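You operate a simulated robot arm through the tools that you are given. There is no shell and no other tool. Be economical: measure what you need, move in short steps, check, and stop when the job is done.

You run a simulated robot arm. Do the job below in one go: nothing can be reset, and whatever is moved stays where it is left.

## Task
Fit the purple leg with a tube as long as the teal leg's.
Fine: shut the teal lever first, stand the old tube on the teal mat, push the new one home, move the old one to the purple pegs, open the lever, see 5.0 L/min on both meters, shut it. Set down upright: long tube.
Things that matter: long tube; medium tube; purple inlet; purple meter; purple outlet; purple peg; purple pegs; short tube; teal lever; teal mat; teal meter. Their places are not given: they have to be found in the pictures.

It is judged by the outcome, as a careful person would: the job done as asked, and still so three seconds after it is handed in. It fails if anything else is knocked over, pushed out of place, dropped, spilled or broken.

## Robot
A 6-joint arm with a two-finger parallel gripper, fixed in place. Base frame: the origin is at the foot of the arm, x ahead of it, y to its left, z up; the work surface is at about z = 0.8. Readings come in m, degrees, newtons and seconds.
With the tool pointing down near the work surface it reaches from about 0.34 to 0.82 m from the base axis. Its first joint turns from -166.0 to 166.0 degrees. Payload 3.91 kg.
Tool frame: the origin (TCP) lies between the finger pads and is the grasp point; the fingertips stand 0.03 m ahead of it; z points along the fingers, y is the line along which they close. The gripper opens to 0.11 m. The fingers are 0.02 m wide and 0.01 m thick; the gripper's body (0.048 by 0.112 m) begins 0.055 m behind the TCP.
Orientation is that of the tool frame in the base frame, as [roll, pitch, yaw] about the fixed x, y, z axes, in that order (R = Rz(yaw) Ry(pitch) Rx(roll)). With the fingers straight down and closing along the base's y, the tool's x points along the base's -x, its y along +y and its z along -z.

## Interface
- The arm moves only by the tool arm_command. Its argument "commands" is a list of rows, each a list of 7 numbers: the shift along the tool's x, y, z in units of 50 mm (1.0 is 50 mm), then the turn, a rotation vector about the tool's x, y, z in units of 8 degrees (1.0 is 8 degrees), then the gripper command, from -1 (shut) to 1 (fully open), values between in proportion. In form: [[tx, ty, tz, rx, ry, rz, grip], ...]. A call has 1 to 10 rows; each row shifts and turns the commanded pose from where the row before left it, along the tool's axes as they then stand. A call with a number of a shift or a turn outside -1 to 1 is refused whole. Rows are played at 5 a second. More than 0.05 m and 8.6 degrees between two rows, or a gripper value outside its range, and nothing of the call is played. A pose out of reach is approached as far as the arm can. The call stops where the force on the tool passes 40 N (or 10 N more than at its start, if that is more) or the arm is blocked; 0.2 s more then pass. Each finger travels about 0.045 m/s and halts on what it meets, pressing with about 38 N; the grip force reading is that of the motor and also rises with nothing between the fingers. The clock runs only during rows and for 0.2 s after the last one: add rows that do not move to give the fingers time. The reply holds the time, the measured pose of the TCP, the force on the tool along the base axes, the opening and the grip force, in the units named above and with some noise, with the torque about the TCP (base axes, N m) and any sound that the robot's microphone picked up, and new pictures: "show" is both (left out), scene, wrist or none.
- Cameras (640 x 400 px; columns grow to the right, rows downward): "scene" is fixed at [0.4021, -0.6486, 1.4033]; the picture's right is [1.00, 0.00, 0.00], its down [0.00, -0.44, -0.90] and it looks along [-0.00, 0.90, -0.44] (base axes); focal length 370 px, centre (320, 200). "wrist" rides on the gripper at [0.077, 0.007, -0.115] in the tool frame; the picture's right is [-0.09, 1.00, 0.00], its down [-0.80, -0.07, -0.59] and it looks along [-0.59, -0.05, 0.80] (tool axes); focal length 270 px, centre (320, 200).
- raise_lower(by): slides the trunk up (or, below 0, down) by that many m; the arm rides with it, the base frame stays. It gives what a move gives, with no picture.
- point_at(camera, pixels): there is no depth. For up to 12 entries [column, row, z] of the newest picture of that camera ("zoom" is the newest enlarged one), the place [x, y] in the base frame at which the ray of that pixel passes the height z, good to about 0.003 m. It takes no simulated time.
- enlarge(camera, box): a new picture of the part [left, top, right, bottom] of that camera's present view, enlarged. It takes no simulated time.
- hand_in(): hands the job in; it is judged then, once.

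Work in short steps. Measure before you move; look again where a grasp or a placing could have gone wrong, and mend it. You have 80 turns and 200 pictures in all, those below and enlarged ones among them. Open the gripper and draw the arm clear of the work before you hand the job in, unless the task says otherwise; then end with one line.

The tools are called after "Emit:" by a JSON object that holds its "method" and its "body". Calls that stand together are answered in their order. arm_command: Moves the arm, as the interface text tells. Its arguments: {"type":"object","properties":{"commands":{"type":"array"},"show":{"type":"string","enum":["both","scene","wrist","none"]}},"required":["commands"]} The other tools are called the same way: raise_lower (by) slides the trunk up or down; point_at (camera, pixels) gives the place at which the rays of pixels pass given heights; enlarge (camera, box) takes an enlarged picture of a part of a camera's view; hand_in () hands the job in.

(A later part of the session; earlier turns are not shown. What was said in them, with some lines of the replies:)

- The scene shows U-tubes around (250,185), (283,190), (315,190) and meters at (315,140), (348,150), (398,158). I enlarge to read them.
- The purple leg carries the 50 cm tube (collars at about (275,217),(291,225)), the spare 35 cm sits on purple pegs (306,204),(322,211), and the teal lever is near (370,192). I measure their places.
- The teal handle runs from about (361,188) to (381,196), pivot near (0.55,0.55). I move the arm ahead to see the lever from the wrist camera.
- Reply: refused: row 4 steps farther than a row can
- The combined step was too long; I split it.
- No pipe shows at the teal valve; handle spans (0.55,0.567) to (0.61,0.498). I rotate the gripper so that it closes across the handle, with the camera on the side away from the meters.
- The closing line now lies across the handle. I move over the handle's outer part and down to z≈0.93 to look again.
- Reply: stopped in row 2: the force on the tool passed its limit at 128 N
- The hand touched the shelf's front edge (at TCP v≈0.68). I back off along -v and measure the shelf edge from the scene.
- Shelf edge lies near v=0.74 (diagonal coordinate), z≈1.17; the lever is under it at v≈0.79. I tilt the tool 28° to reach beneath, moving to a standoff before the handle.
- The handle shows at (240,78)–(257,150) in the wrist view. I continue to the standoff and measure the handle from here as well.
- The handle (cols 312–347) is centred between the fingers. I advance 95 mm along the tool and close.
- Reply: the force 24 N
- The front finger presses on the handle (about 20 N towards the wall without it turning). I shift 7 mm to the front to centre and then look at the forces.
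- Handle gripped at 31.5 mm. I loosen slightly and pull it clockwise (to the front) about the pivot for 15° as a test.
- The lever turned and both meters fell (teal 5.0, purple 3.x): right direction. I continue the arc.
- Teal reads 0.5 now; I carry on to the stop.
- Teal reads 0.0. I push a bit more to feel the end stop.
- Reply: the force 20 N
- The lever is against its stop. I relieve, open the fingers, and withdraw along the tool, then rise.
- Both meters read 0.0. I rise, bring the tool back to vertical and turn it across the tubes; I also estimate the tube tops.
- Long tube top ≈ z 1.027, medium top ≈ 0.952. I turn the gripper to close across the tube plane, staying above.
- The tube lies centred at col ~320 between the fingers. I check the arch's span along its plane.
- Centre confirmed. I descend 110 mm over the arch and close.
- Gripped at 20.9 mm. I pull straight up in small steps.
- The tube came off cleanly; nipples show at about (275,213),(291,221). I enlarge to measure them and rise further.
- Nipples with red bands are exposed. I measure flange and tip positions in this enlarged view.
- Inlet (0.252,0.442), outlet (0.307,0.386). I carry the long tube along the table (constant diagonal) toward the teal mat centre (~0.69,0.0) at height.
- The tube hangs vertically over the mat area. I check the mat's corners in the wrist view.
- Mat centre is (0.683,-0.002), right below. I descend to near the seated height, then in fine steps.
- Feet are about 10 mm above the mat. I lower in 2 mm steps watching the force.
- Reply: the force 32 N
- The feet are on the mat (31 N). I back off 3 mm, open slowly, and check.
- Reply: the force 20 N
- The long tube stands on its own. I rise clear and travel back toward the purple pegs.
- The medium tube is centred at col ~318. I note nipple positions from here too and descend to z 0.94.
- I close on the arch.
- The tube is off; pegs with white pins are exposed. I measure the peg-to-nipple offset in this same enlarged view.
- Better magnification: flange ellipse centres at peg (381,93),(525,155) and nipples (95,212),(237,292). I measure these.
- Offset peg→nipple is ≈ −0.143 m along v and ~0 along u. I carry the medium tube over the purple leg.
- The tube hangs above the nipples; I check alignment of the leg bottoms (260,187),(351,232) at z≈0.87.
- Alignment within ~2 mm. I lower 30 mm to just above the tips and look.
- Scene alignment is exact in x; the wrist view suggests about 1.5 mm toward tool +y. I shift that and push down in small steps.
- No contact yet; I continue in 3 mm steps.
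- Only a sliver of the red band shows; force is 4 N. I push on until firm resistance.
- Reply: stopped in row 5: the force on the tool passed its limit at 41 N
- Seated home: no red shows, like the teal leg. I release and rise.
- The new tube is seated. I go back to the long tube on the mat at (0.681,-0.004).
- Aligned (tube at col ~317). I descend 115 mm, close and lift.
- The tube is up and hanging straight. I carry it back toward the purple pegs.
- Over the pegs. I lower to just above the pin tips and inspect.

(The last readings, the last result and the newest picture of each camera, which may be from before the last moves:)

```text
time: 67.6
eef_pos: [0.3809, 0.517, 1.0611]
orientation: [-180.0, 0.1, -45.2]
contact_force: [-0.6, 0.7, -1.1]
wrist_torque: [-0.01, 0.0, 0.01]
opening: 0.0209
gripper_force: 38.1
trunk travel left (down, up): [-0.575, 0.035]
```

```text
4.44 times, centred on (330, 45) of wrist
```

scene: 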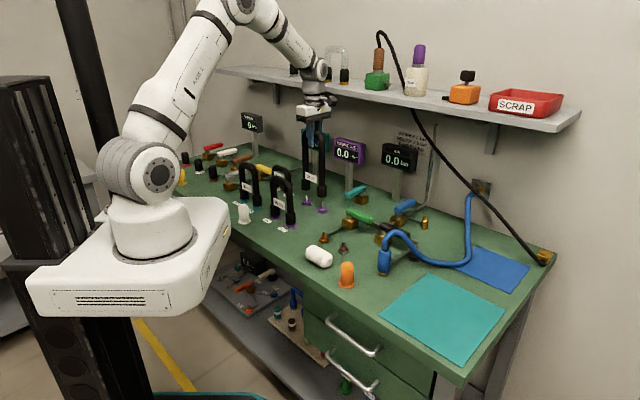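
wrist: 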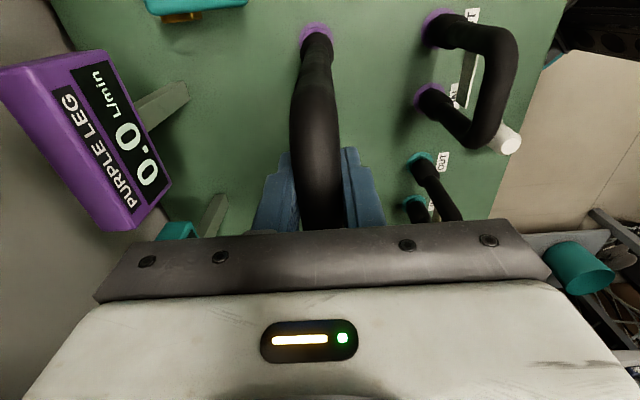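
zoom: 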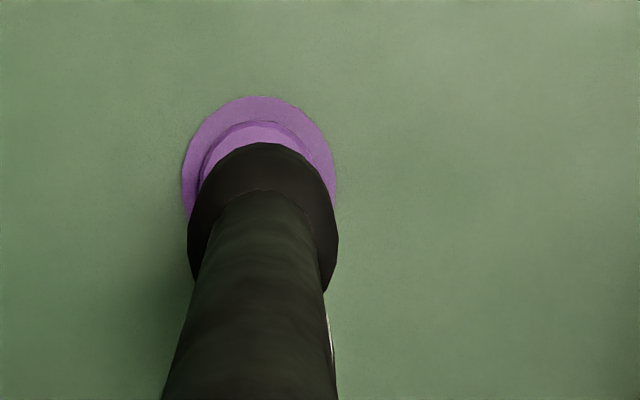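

Legs are within ~1.5 mm of the pins; I correct slightly (+u, +v) and lower in small steps.

Emit:
{"method": "arm_command", "body": {"commands": [[0.02, -0.025, 0, 0, 0, 0, -1], [0, 0, 0.12, 0, 0, 0, -1], [0, 0, 0.12, 0, 0, 0, -1], [0, 0, 0.12, 0, 0, 0, -1], [0, 0, 0.1, 0, 0, 0, -1], [0, 0, 0, 0, 0, 0, -1]], "show": "scene"}}

Emit:
{"method": "enlarge", "body": {"camera": "scene", "box": [285, 175, 345, 225]}}

```text
time: 69.0
eef_pos: [0.3798, 0.5159, 1.0373]
orientation: [-180.0, 0.0, -45.2]
contact_force: [0.9, 0.0, -2.4]
wrist_torque: [-0.01, 0.01, 0.01]
opening: 0.0211
gripper_force: 37.6
trunk travel left (down, up): [-0.575, 0.035]
```

scene: 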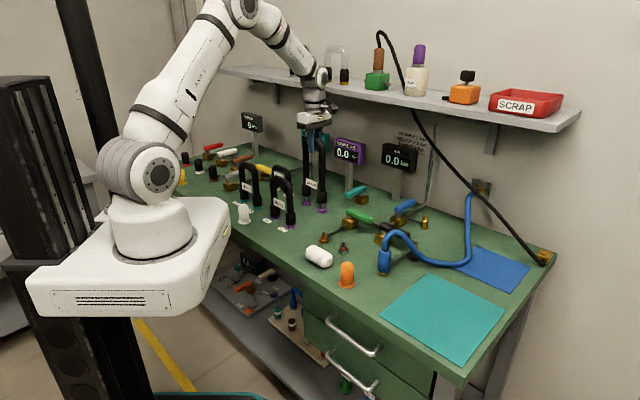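

```text
8.00 times, centred on (315, 200) of scene
```

zoom: 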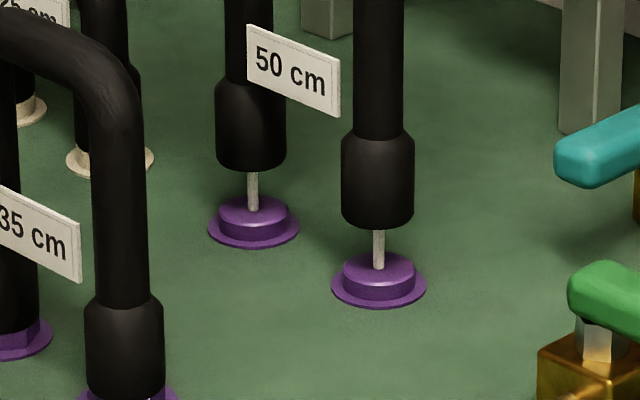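

The pins are entering both legs with no force. I lower on until it seats.

Emit:
{"method": "arm_command", "body": {"commands": [[0, 0, 0.12, 0, 0, 0, -1], [0, 0, 0.12, 0, 0, 0, -1], [0, 0, 0.12, 0, 0, 0, -1], [0, 0, 0.08, 0, 0, 0, -1], [0, 0, 0.06, 0, 0, 0, -1], [0, 0, 0, 0, 0, 0, -1]], "show": "scene"}}

Emit:
{"method": "enlarge", "body": {"camera": "scene", "box": [285, 175, 345, 225]}}

```text
time: 70.4
eef_pos: [0.3813, 0.5165, 1.0122]
orientation: [-180.0, 0.0, -45.1]
contact_force: [-0.4, -0.5, -1.8]
wrist_torque: [-0.02, 0.0, 0.0]
opening: 0.0207
gripper_force: 38.1
trunk travel left (down, up): [-0.575, 0.035]
```

scene: 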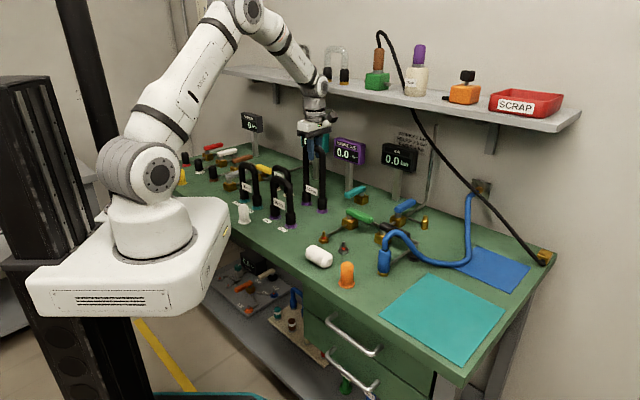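

```text
8.00 times, centred on (315, 200) of scene
```

zoom: 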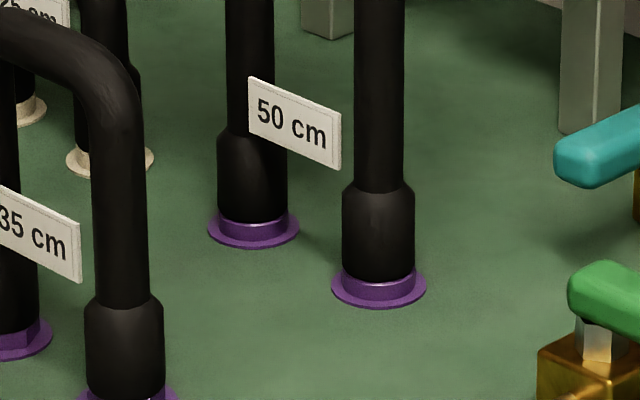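

Almost seated; two more 1.5 mm steps till force.

Emit:
{"method": "arm_command", "body": {"commands": [[0, 0, 0.03, 0, 0, 0, -1], [0, 0, 0.03, 0, 0, 0, -1], [0, 0, 0.02, 0, 0, 0, -1], [0, 0, 0, 0, 0, 0, -1]], "show": "none"}}

```text
time: 71.4
eef_pos: [0.3797, 0.5165, 1.0121]
orientation: [-179.7, 0.0, -45.2]
contact_force: [-0.6, 1.6, 18.7]
wrist_torque: [0.0, -0.03, 0.01]
opening: 0.0211
gripper_force: 37.9
trunk travel left (down, up): [-0.575, 0.035]
```

Seated at 19 N. I release, rise, and move to a staging place clear of the tall tube.

Emit:
{"method": "arm_command", "body": {"commands": [[0, 0, 0, 0, 0, 0, -0.5], [0, 0, 0, 0, 0, 0, -0.1], [0, 0, 0, 0, 0, 0, 0.1], [0, 0, 0, 0, 0, 0, 0.1], [0, 0, -0.5, 0, 0, 0, 0.1], [0, 0, -0.9, 0, 0, 0, 0.1], [0, 0, -0.8, 0, 0, 0, 0.1], [0.9, 0.31, 0, 0, 0, 0, 0], [0.9, 0.31, 0, 0, 0, 0, 0], [0.9, 0.31, 0, 0, 0, 0, 0]]}}

Emit:
{"method": "enlarge", "body": {"camera": "scene", "box": [240, 140, 360, 235]}}

```text
time: 73.6
eef_pos: [0.4426, 0.3856, 1.1203]
orientation: [-179.9, -0.1, -45.1]
contact_force: [0.4, 0.0, 0.0]
wrist_torque: [0.02, 0.02, 0.01]
opening: 0.0549
gripper_force: 0.1
trunk travel left (down, up): [-0.575, 0.035]
```

scene: 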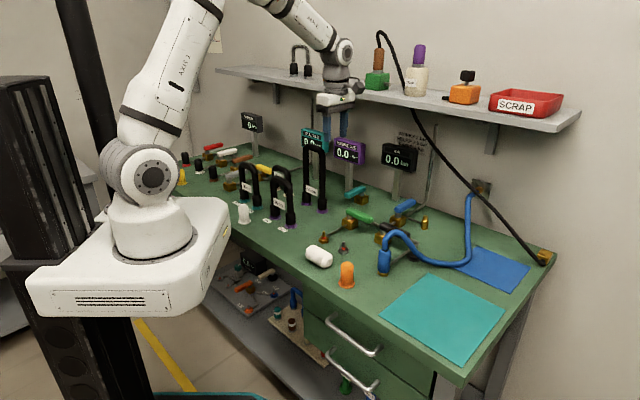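
wrist: 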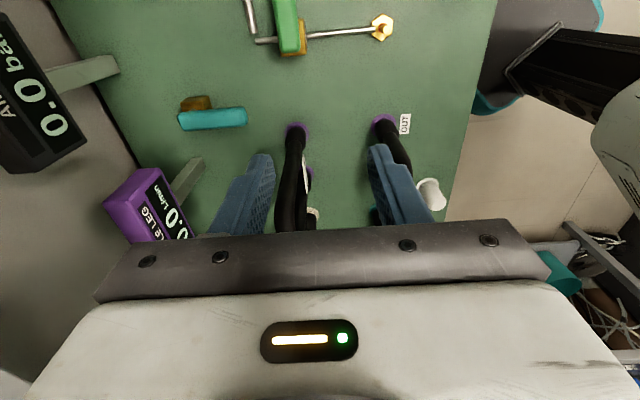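

```text
4.21 times, centred on (300, 188) of scene
```

zoom: 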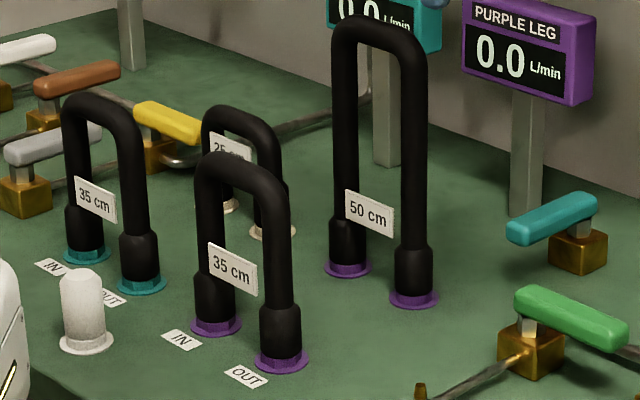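

The long tube sits upright on the pegs. I measure the shut handle in the wrist view (tip (246,117), inner end (178,122)) and rotate the gripper.

Emit:
{"method": "point_at", "body": {"camera": "wrist", "pixels": [[246, 117, 0.855], [179, 121, 0.855], [212, 109, 0.855], [212, 127, 0.855]]}}

Emit:
{"method": "arm_command", "body": {"commands": [[0, 0, 0, 0, 0, 0.987, 0], [0, 0, 0, 0, 0, 0.987, 0], [0, 0, 0, 0, 0, 0.987, 0], [0, 0, 0, 0, 0, 0.987, 0], [0, 0, 0, 0, 0, 0.987, 0], [0, 0, 0, 0, 0, 0.987, 0], [0, 0, 0, 0, 0, 0.987, 0], [0, 0, 0, 0, 0, 0.987, 0], [0, 0, 0, 0, 0, 0.987, 0], [0, 0, 0, 0, 0, 0.987, 0]], "show": "none"}}

Emit:
{"method": "arm_command", "body": {"commands": [[0, 0, 0, 0, 0, 0.987, 0], [0, 0, 0, 0, 0, 0.987, 0], [0, 0, 0, -0.61, -0.518, 0, 0], [0, 0, 0, -0.61, -0.518, 0, 0], [0, 0, 0, -0.61, -0.518, 0, 0], [0, 0, 0, -0.61, -0.518, 0, 0], [0, 0, 0, -0.61, -0.518, 0, 0], [0, 0, 0, 0, 0, 0, 0]]}}

```text
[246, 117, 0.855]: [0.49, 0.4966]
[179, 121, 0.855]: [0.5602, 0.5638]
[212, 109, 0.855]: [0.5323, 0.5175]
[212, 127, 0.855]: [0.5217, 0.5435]
```

```text
time: 75.8
eef_pos: [0.4435, 0.3886, 1.1193]
orientation: [-180.0, 0.0, -124.3]
contact_force: [-0.1, -0.1, -0.5]
wrist_torque: [0.01, 0.0, 0.0]
opening: 0.0551
gripper_force: 0.1
trunk travel left (down, up): [-0.575, 0.035]
```

```text
time: 77.6
eef_pos: [0.4433, 0.388, 1.12]
orientation: [154.5, 20.1, -144.6]
contact_force: [0.0, 0.4, -0.4]
wrist_torque: [-0.01, 0.05, 0.02]
opening: 0.0551
gripper_force: 0.0
trunk travel left (down, up): [-0.575, 0.035]
```

scene: 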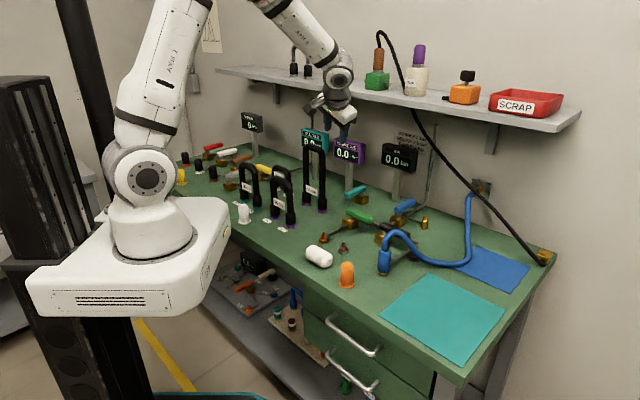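
wrist: 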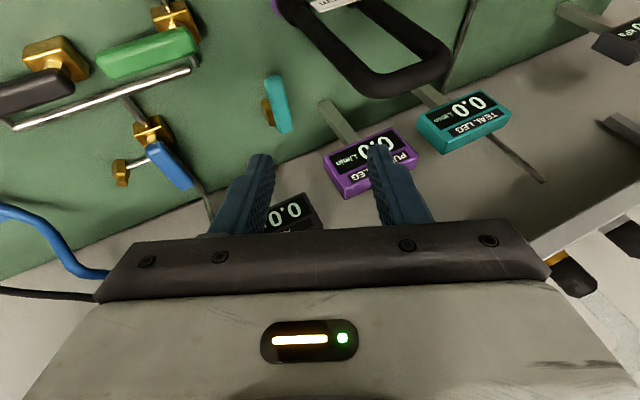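

Orientation is as planned; the shut handle's tip is at (0.49,0.497), inner end (0.56,0.564). I go to the standoff in front of it.

Emit:
{"method": "arm_command", "body": {"commands": [[-0.134, -0.278, 0.785, 0, 0, 0, 0], [-0.134, -0.278, 0.785, 0, 0, 0, 0], [-0.134, -0.278, 0.785, 0, 0, 0, 0], [-0.134, -0.278, 0.785, 0, 0, 0, 0], [-0.134, -0.278, 0.785, 0, 0, 0, 0], [0, 0, 0, 0, 0, 0, 0]]}}

```text
time: 79.0
eef_pos: [0.5151, 0.4643, 0.9368]
orientation: [154.6, 20.2, -144.6]
contact_force: [-0.4, -0.8, 0.1]
wrist_torque: [-0.01, 0.0, 0.01]
opening: 0.0551
gripper_force: 0.0
trunk travel left (down, up): [-0.575, 0.035]
```

scene: 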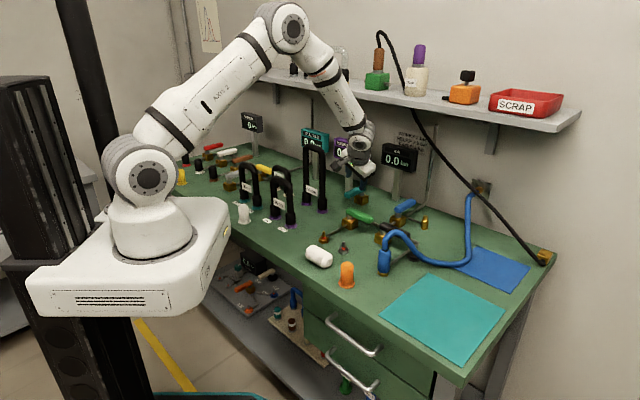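
wrist: 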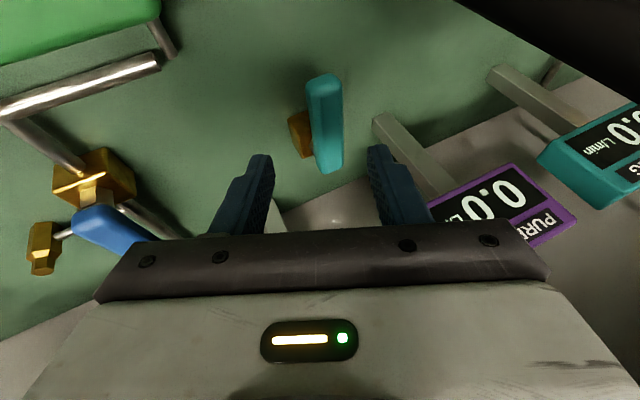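

The handle is centred between the fingers again. I advance 100 mm and close loosely around it.

Emit:
{"method": "arm_command", "body": {"commands": [[0, 0, 0.7, 0, 0, 0, 0], [0, 0, 0.7, 0, 0, 0, 0], [0, 0, 0.6, 0, 0, 0, 0], [0, 0, 0, 0, 0, 0, 0], [0, 0, 0, 0, 0, 0, -0.2], [0, 0, 0, 0, 0, 0, -0.2]]}}

```text
time: 80.4
eef_pos: [0.5139, 0.517, 0.8508]
orientation: [154.5, 20.2, -144.4]
contact_force: [0.4, 0.3, -0.8]
wrist_torque: [0.02, -0.02, 0.02]
opening: 0.0442
gripper_force: 0.1
trunk travel left (down, up): [-0.575, 0.035]
```

scene: 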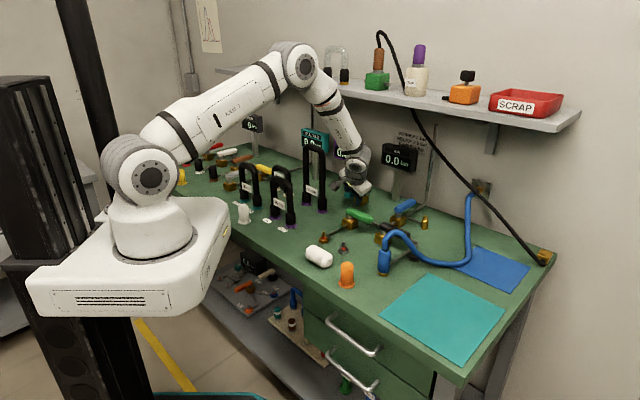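
wrist: 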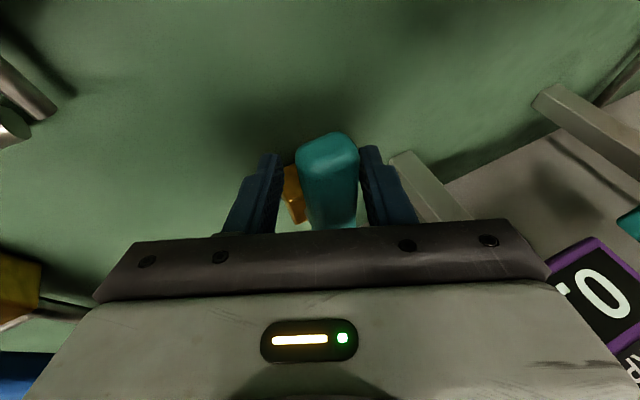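

Handle is between the fingers. I narrow to 34 mm and swing the lever counter-clockwise along the arc, first half.

Emit:
{"method": "arm_command", "body": {"commands": [[0, 0, 0, 0, 0, 0, -0.38], [-0.0276, -0.1213, -0.0467, 0, 0, -0.956, -0.38], [-0.0258, -0.1241, -0.04, 0, 0, -0.956, -0.38], [-0.0233, -0.1267, -0.0327, 0, 0, -0.956, -0.38], [-0.0203, -0.129, -0.025, 0, 0, -0.956, -0.38], [-0.0167, -0.1307, -0.0169, 0, 0, -0.956, -0.38], [-0.013, -0.132, -0.0085, 0, 0, -0.956, -0.38], [-0.0088, -0.1326, 0, 0, 0, -0.956, -0.38], [0, 0, 0, 0, 0, 0, -0.38]]}}

```text
time: 82.4
eef_pos: [0.5576, 0.501, 0.8514]
orientation: [-177.6, 31.9, -85.6]
contact_force: [-0.6, -0.6, -1.0]
wrist_torque: [-0.04, -0.03, 0.02]
opening: 0.0345
gripper_force: 0.4
trunk travel left (down, up): [-0.575, 0.035]
```

scene: 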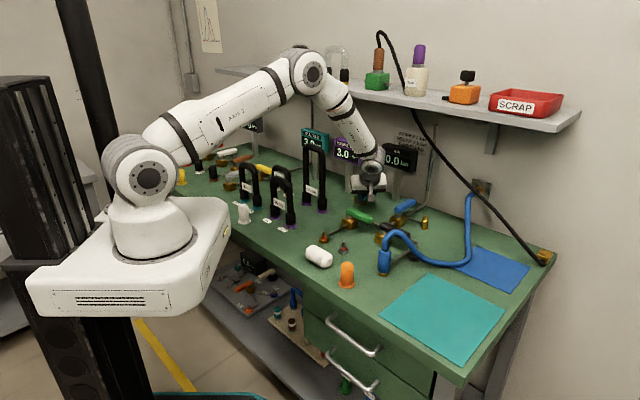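
wrist: 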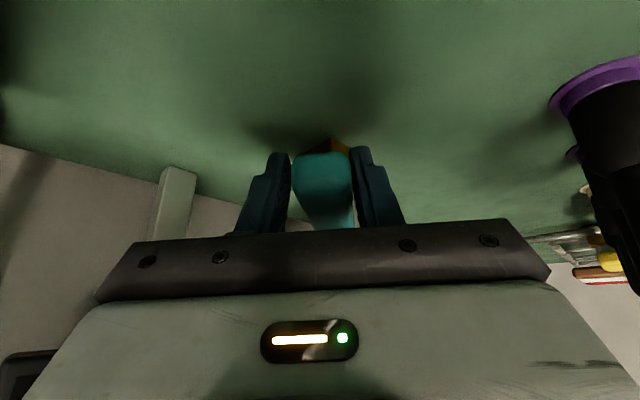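

Half way: both meters around 3. I do the second half of the arc.

Emit:
{"method": "arm_command", "body": {"commands": [[-0.0048, -0.1325, 0.0085, 0, 0, -0.956, -0.38], [-0.0007, -0.1318, 0.0169, 0, 0, -0.956, -0.38], [0.0029, -0.1306, 0.025, 0, 0, -0.956, -0.38], [0.0063, -0.1287, 0.0327, 0, 0, -0.956, -0.38], [0.009, -0.1264, 0.04, 0, 0, -0.956, -0.38], [0.0113, -0.1239, 0.0467, 0, 0, -0.956, -0.38], [0, 0, 0, 0, 0, 0, -0.38]]}}

Emit:
{"method": "enlarge", "body": {"camera": "scene", "box": [290, 120, 420, 210]}}

```text
time: 84.0
eef_pos: [0.5922, 0.5157, 0.8526]
orientation: [-154.5, 20.0, -35.9]
contact_force: [-0.9, -1.7, -0.7]
wrist_torque: [-0.01, 0.02, 0.02]
opening: 0.0352
gripper_force: 1.3
trunk travel left (down, up): [-0.575, 0.035]
```

scene: 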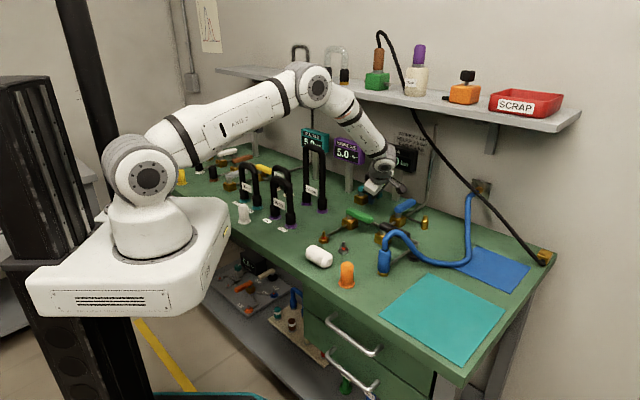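
wrist: 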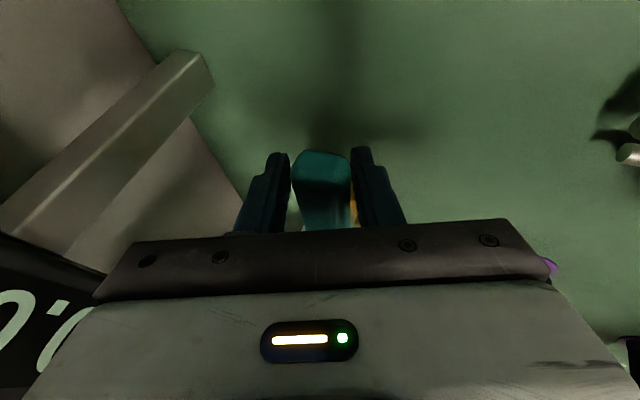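

```text
4.44 times, centred on (355, 165) of scene
```

zoom: 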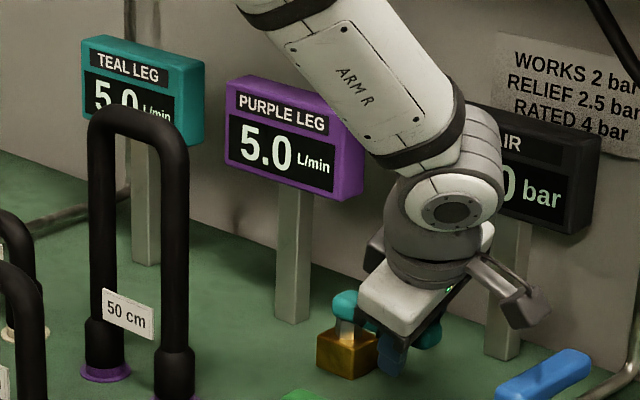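

Both meters read 5.0 L/min. I nudge to the open stop and hold for a second to confirm.

Emit:
{"method": "arm_command", "body": {"commands": [[0, -0.06, 0, 0, 0, 0, -0.38], [0, -0.04, 0, 0, 0, 0, -0.38], [0, 0, 0, 0, 0, 0, -0.38], [0, 0, 0, 0, 0, 0, -0.38], [0, 0, 0, 0, 0, 0, -0.38], [0, 0, 0, 0, 0, 0, -0.38]], "show": "scene"}}

Emit:
{"method": "enlarge", "body": {"camera": "scene", "box": [240, 120, 380, 230]}}

```text
time: 85.4
eef_pos: [0.5943, 0.5186, 0.8527]
orientation: [-154.5, 19.9, -35.9]
contact_force: [-8.0, -14.7, -7.1]
wrist_torque: [-0.08, -0.1, 0.23]
opening: 0.0425
gripper_force: 8.6
trunk travel left (down, up): [-0.575, 0.035]
```

scene: 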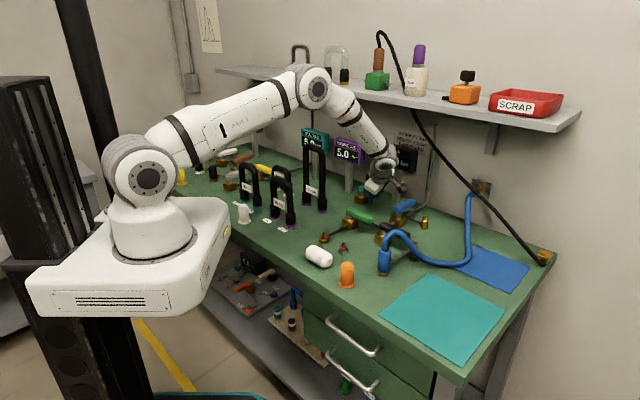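

```text
3.64 times, centred on (310, 175) of scene
```

zoom: 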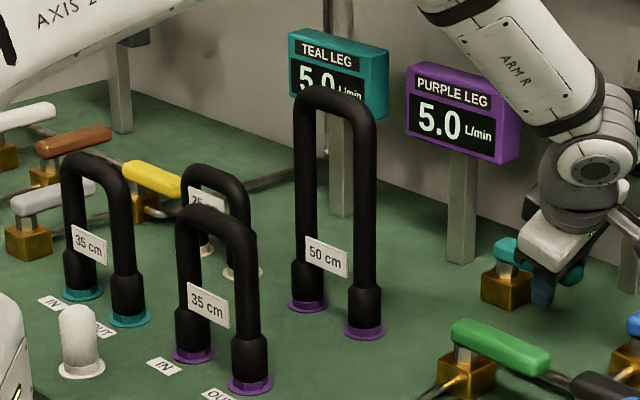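

Confirmed at the stop, 5.0 on both, nothing leaking. Now I swing the lever back shut by the mirrored arc.

Emit:
{"method": "arm_command", "body": {"commands": [[0, 0.1, 0, 0, 0, 0, -0.38], [-0.0276, 0.1213, -0.0467, 0, 0, 0.956, -0.38], [-0.0258, 0.1241, -0.04, 0, 0, 0.956, -0.38], [-0.0233, 0.1267, -0.0327, 0, 0, 0.956, -0.38], [-0.0203, 0.129, -0.025, 0, 0, 0.956, -0.38], [-0.0167, 0.1307, -0.0169, 0, 0, 0.956, -0.38], [-0.013, 0.132, -0.0085, 0, 0, 0.956, -0.38], [-0.0088, 0.1326, 0, 0, 0, 0.956, -0.38]], "show": "none"}}

Emit:
{"method": "arm_command", "body": {"commands": [[-0.0048, 0.1325, 0.0085, 0, 0, 0.956, -0.38], [-0.0007, 0.1318, 0.0169, 0, 0, 0.956, -0.38], [0.0029, 0.1306, 0.025, 0, 0, 0.956, -0.38], [0.0063, 0.1287, 0.0327, 0, 0, 0.956, -0.38], [0.009, 0.1264, 0.04, 0, 0, 0.956, -0.38], [0.0113, 0.1239, 0.0467, 0, 0, 0.956, -0.38], [0, 0.1, 0, 0, 0, 0, -0.38], [0, 0.06, 0, 0, 0, 0, -0.38], [0, 0, 0, 0, 0, 0, -0.38]]}}

```text
time: 87.2
eef_pos: [0.5507, 0.5004, 0.8524]
orientation: [177.6, 31.9, -94.9]
contact_force: [0.4, -0.1, 0.7]
wrist_torque: [0.03, -0.03, -0.01]
opening: 0.0343
gripper_force: 0.3
trunk travel left (down, up): [-0.575, 0.035]
```

```text
time: 89.2
eef_pos: [0.5093, 0.5217, 0.8541]
orientation: [154.5, 20.0, -144.6]
contact_force: [1.2, -4.8, -3.0]
wrist_torque: [0.07, -0.02, 0.01]
opening: 0.0372
gripper_force: 2.8
trunk travel left (down, up): [-0.575, 0.035]
```

scene: 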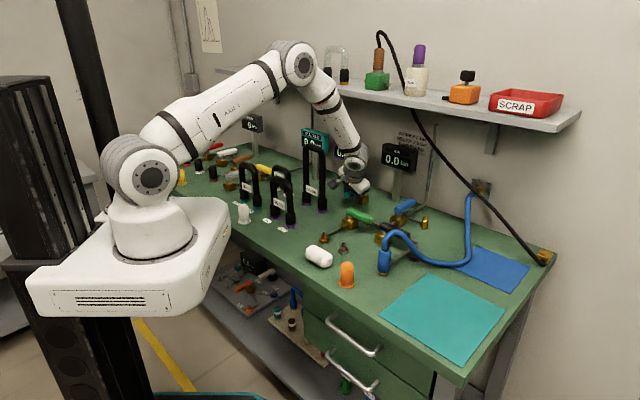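
wrist: 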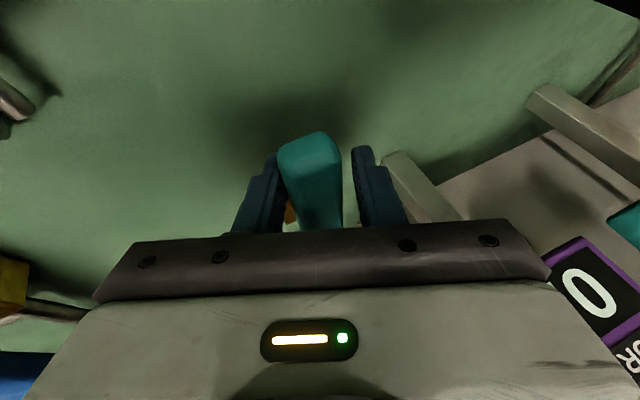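

The lever is at its shut stop. I centre, open, and withdraw along the way I came.

Emit:
{"method": "arm_command", "body": {"commands": [[0, -0.13, 0, 0, 0, 0, -0.2], [0, 0, 0, 0, 0, 0, 0], [0, 0, -0.7, 0, 0, 0, 0], [0, 0, -0.7, 0, 0, 0, 0], [0, 0, -0.6, 0, 0, 0, 0], [0.134, 0.278, -0.785, 0, 0, 0, 0], [0.134, 0.278, -0.785, 0, 0, 0, 0], [0.134, 0.278, -0.785, 0, 0, 0, 0], [0.134, 0.278, -0.785, 0, 0, 0, 0], [0.134, 0.278, -0.785, 0, 0, 0, 0]]}}

Emit:
{"method": "enlarge", "body": {"camera": "scene", "box": [230, 120, 390, 240]}}

```text
time: 91.4
eef_pos: [0.4415, 0.3876, 1.1204]
orientation: [154.6, 20.1, -144.5]
contact_force: [-0.6, -1.1, 0.6]
wrist_torque: [0.0, -0.03, -0.01]
opening: 0.0549
gripper_force: 0.1
trunk travel left (down, up): [-0.575, 0.035]
```

scene: 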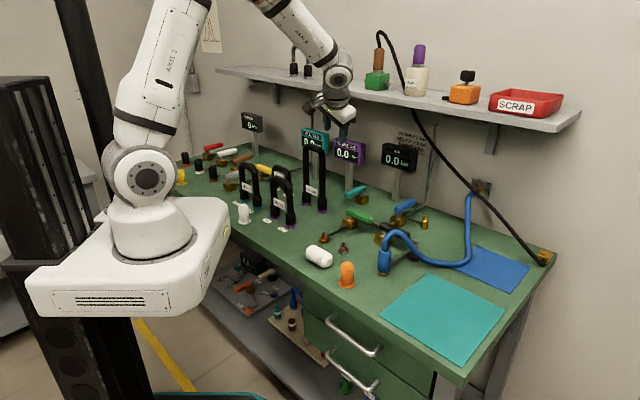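
wrist: 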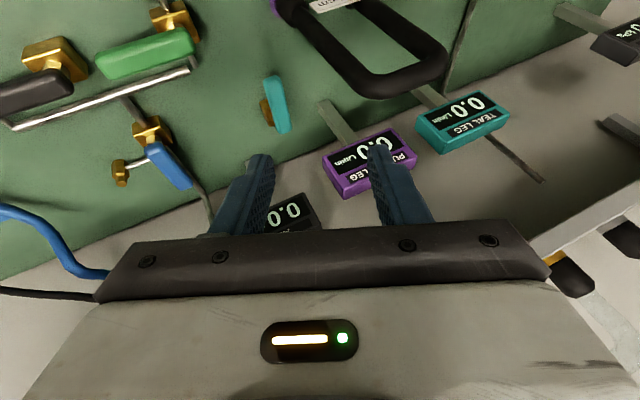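

```text
3.33 times, centred on (310, 180) of scene
```

zoom: 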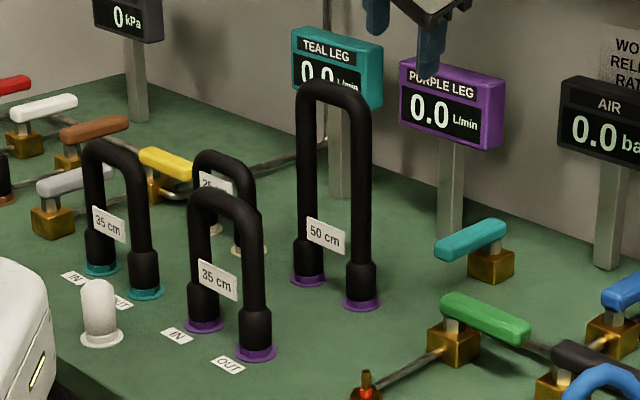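

Both meters read 0.0, lever shut, tubes seated upright. I open fully and draw the arm back a little further.

Emit:
{"method": "arm_command", "body": {"commands": [[0, 0, -0.8, 0, 0, 0, 1], [0, 0, -0.8, 0, 0, 0, 1], [0, 0, 0, 0, 0, 0, 1], [0, 0, 0, 0, 0, 0, 1]], "show": "scene"}}

```text
time: 92.4
eef_pos: [0.44, 0.3468, 1.1894]
orientation: [154.5, 20.1, -144.5]
contact_force: [-0.1, 0.7, 0.3]
wrist_torque: [0.01, 0.04, 0.0]
opening: 0.1098
gripper_force: 0.1
trunk travel left (down, up): [-0.575, 0.035]
```

scene: 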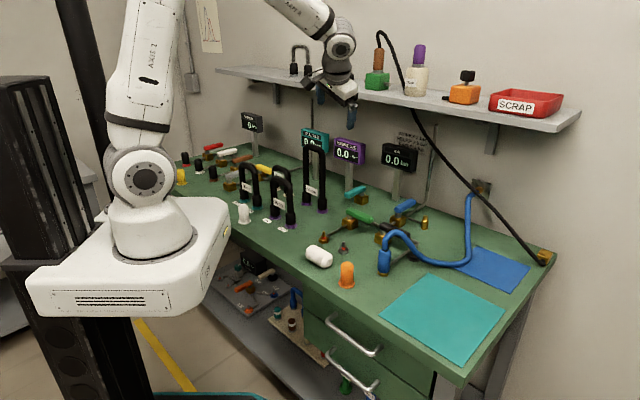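

Everything is in place and the arm is clear; I hand in.

Emit:
{"method": "hand_in", "body": {}}

```text
The job is handed in.
```

The purple leg now has the 35 cm tube pushed home. The 50 cm tube stands upright on the purple pegs. Both meters read 5.0 L/min with the lever open, and the teal lever is shut again with both at 0.0; early on, the hand struck the shelf's front edge once (128 N), and nothing on it looked moved.
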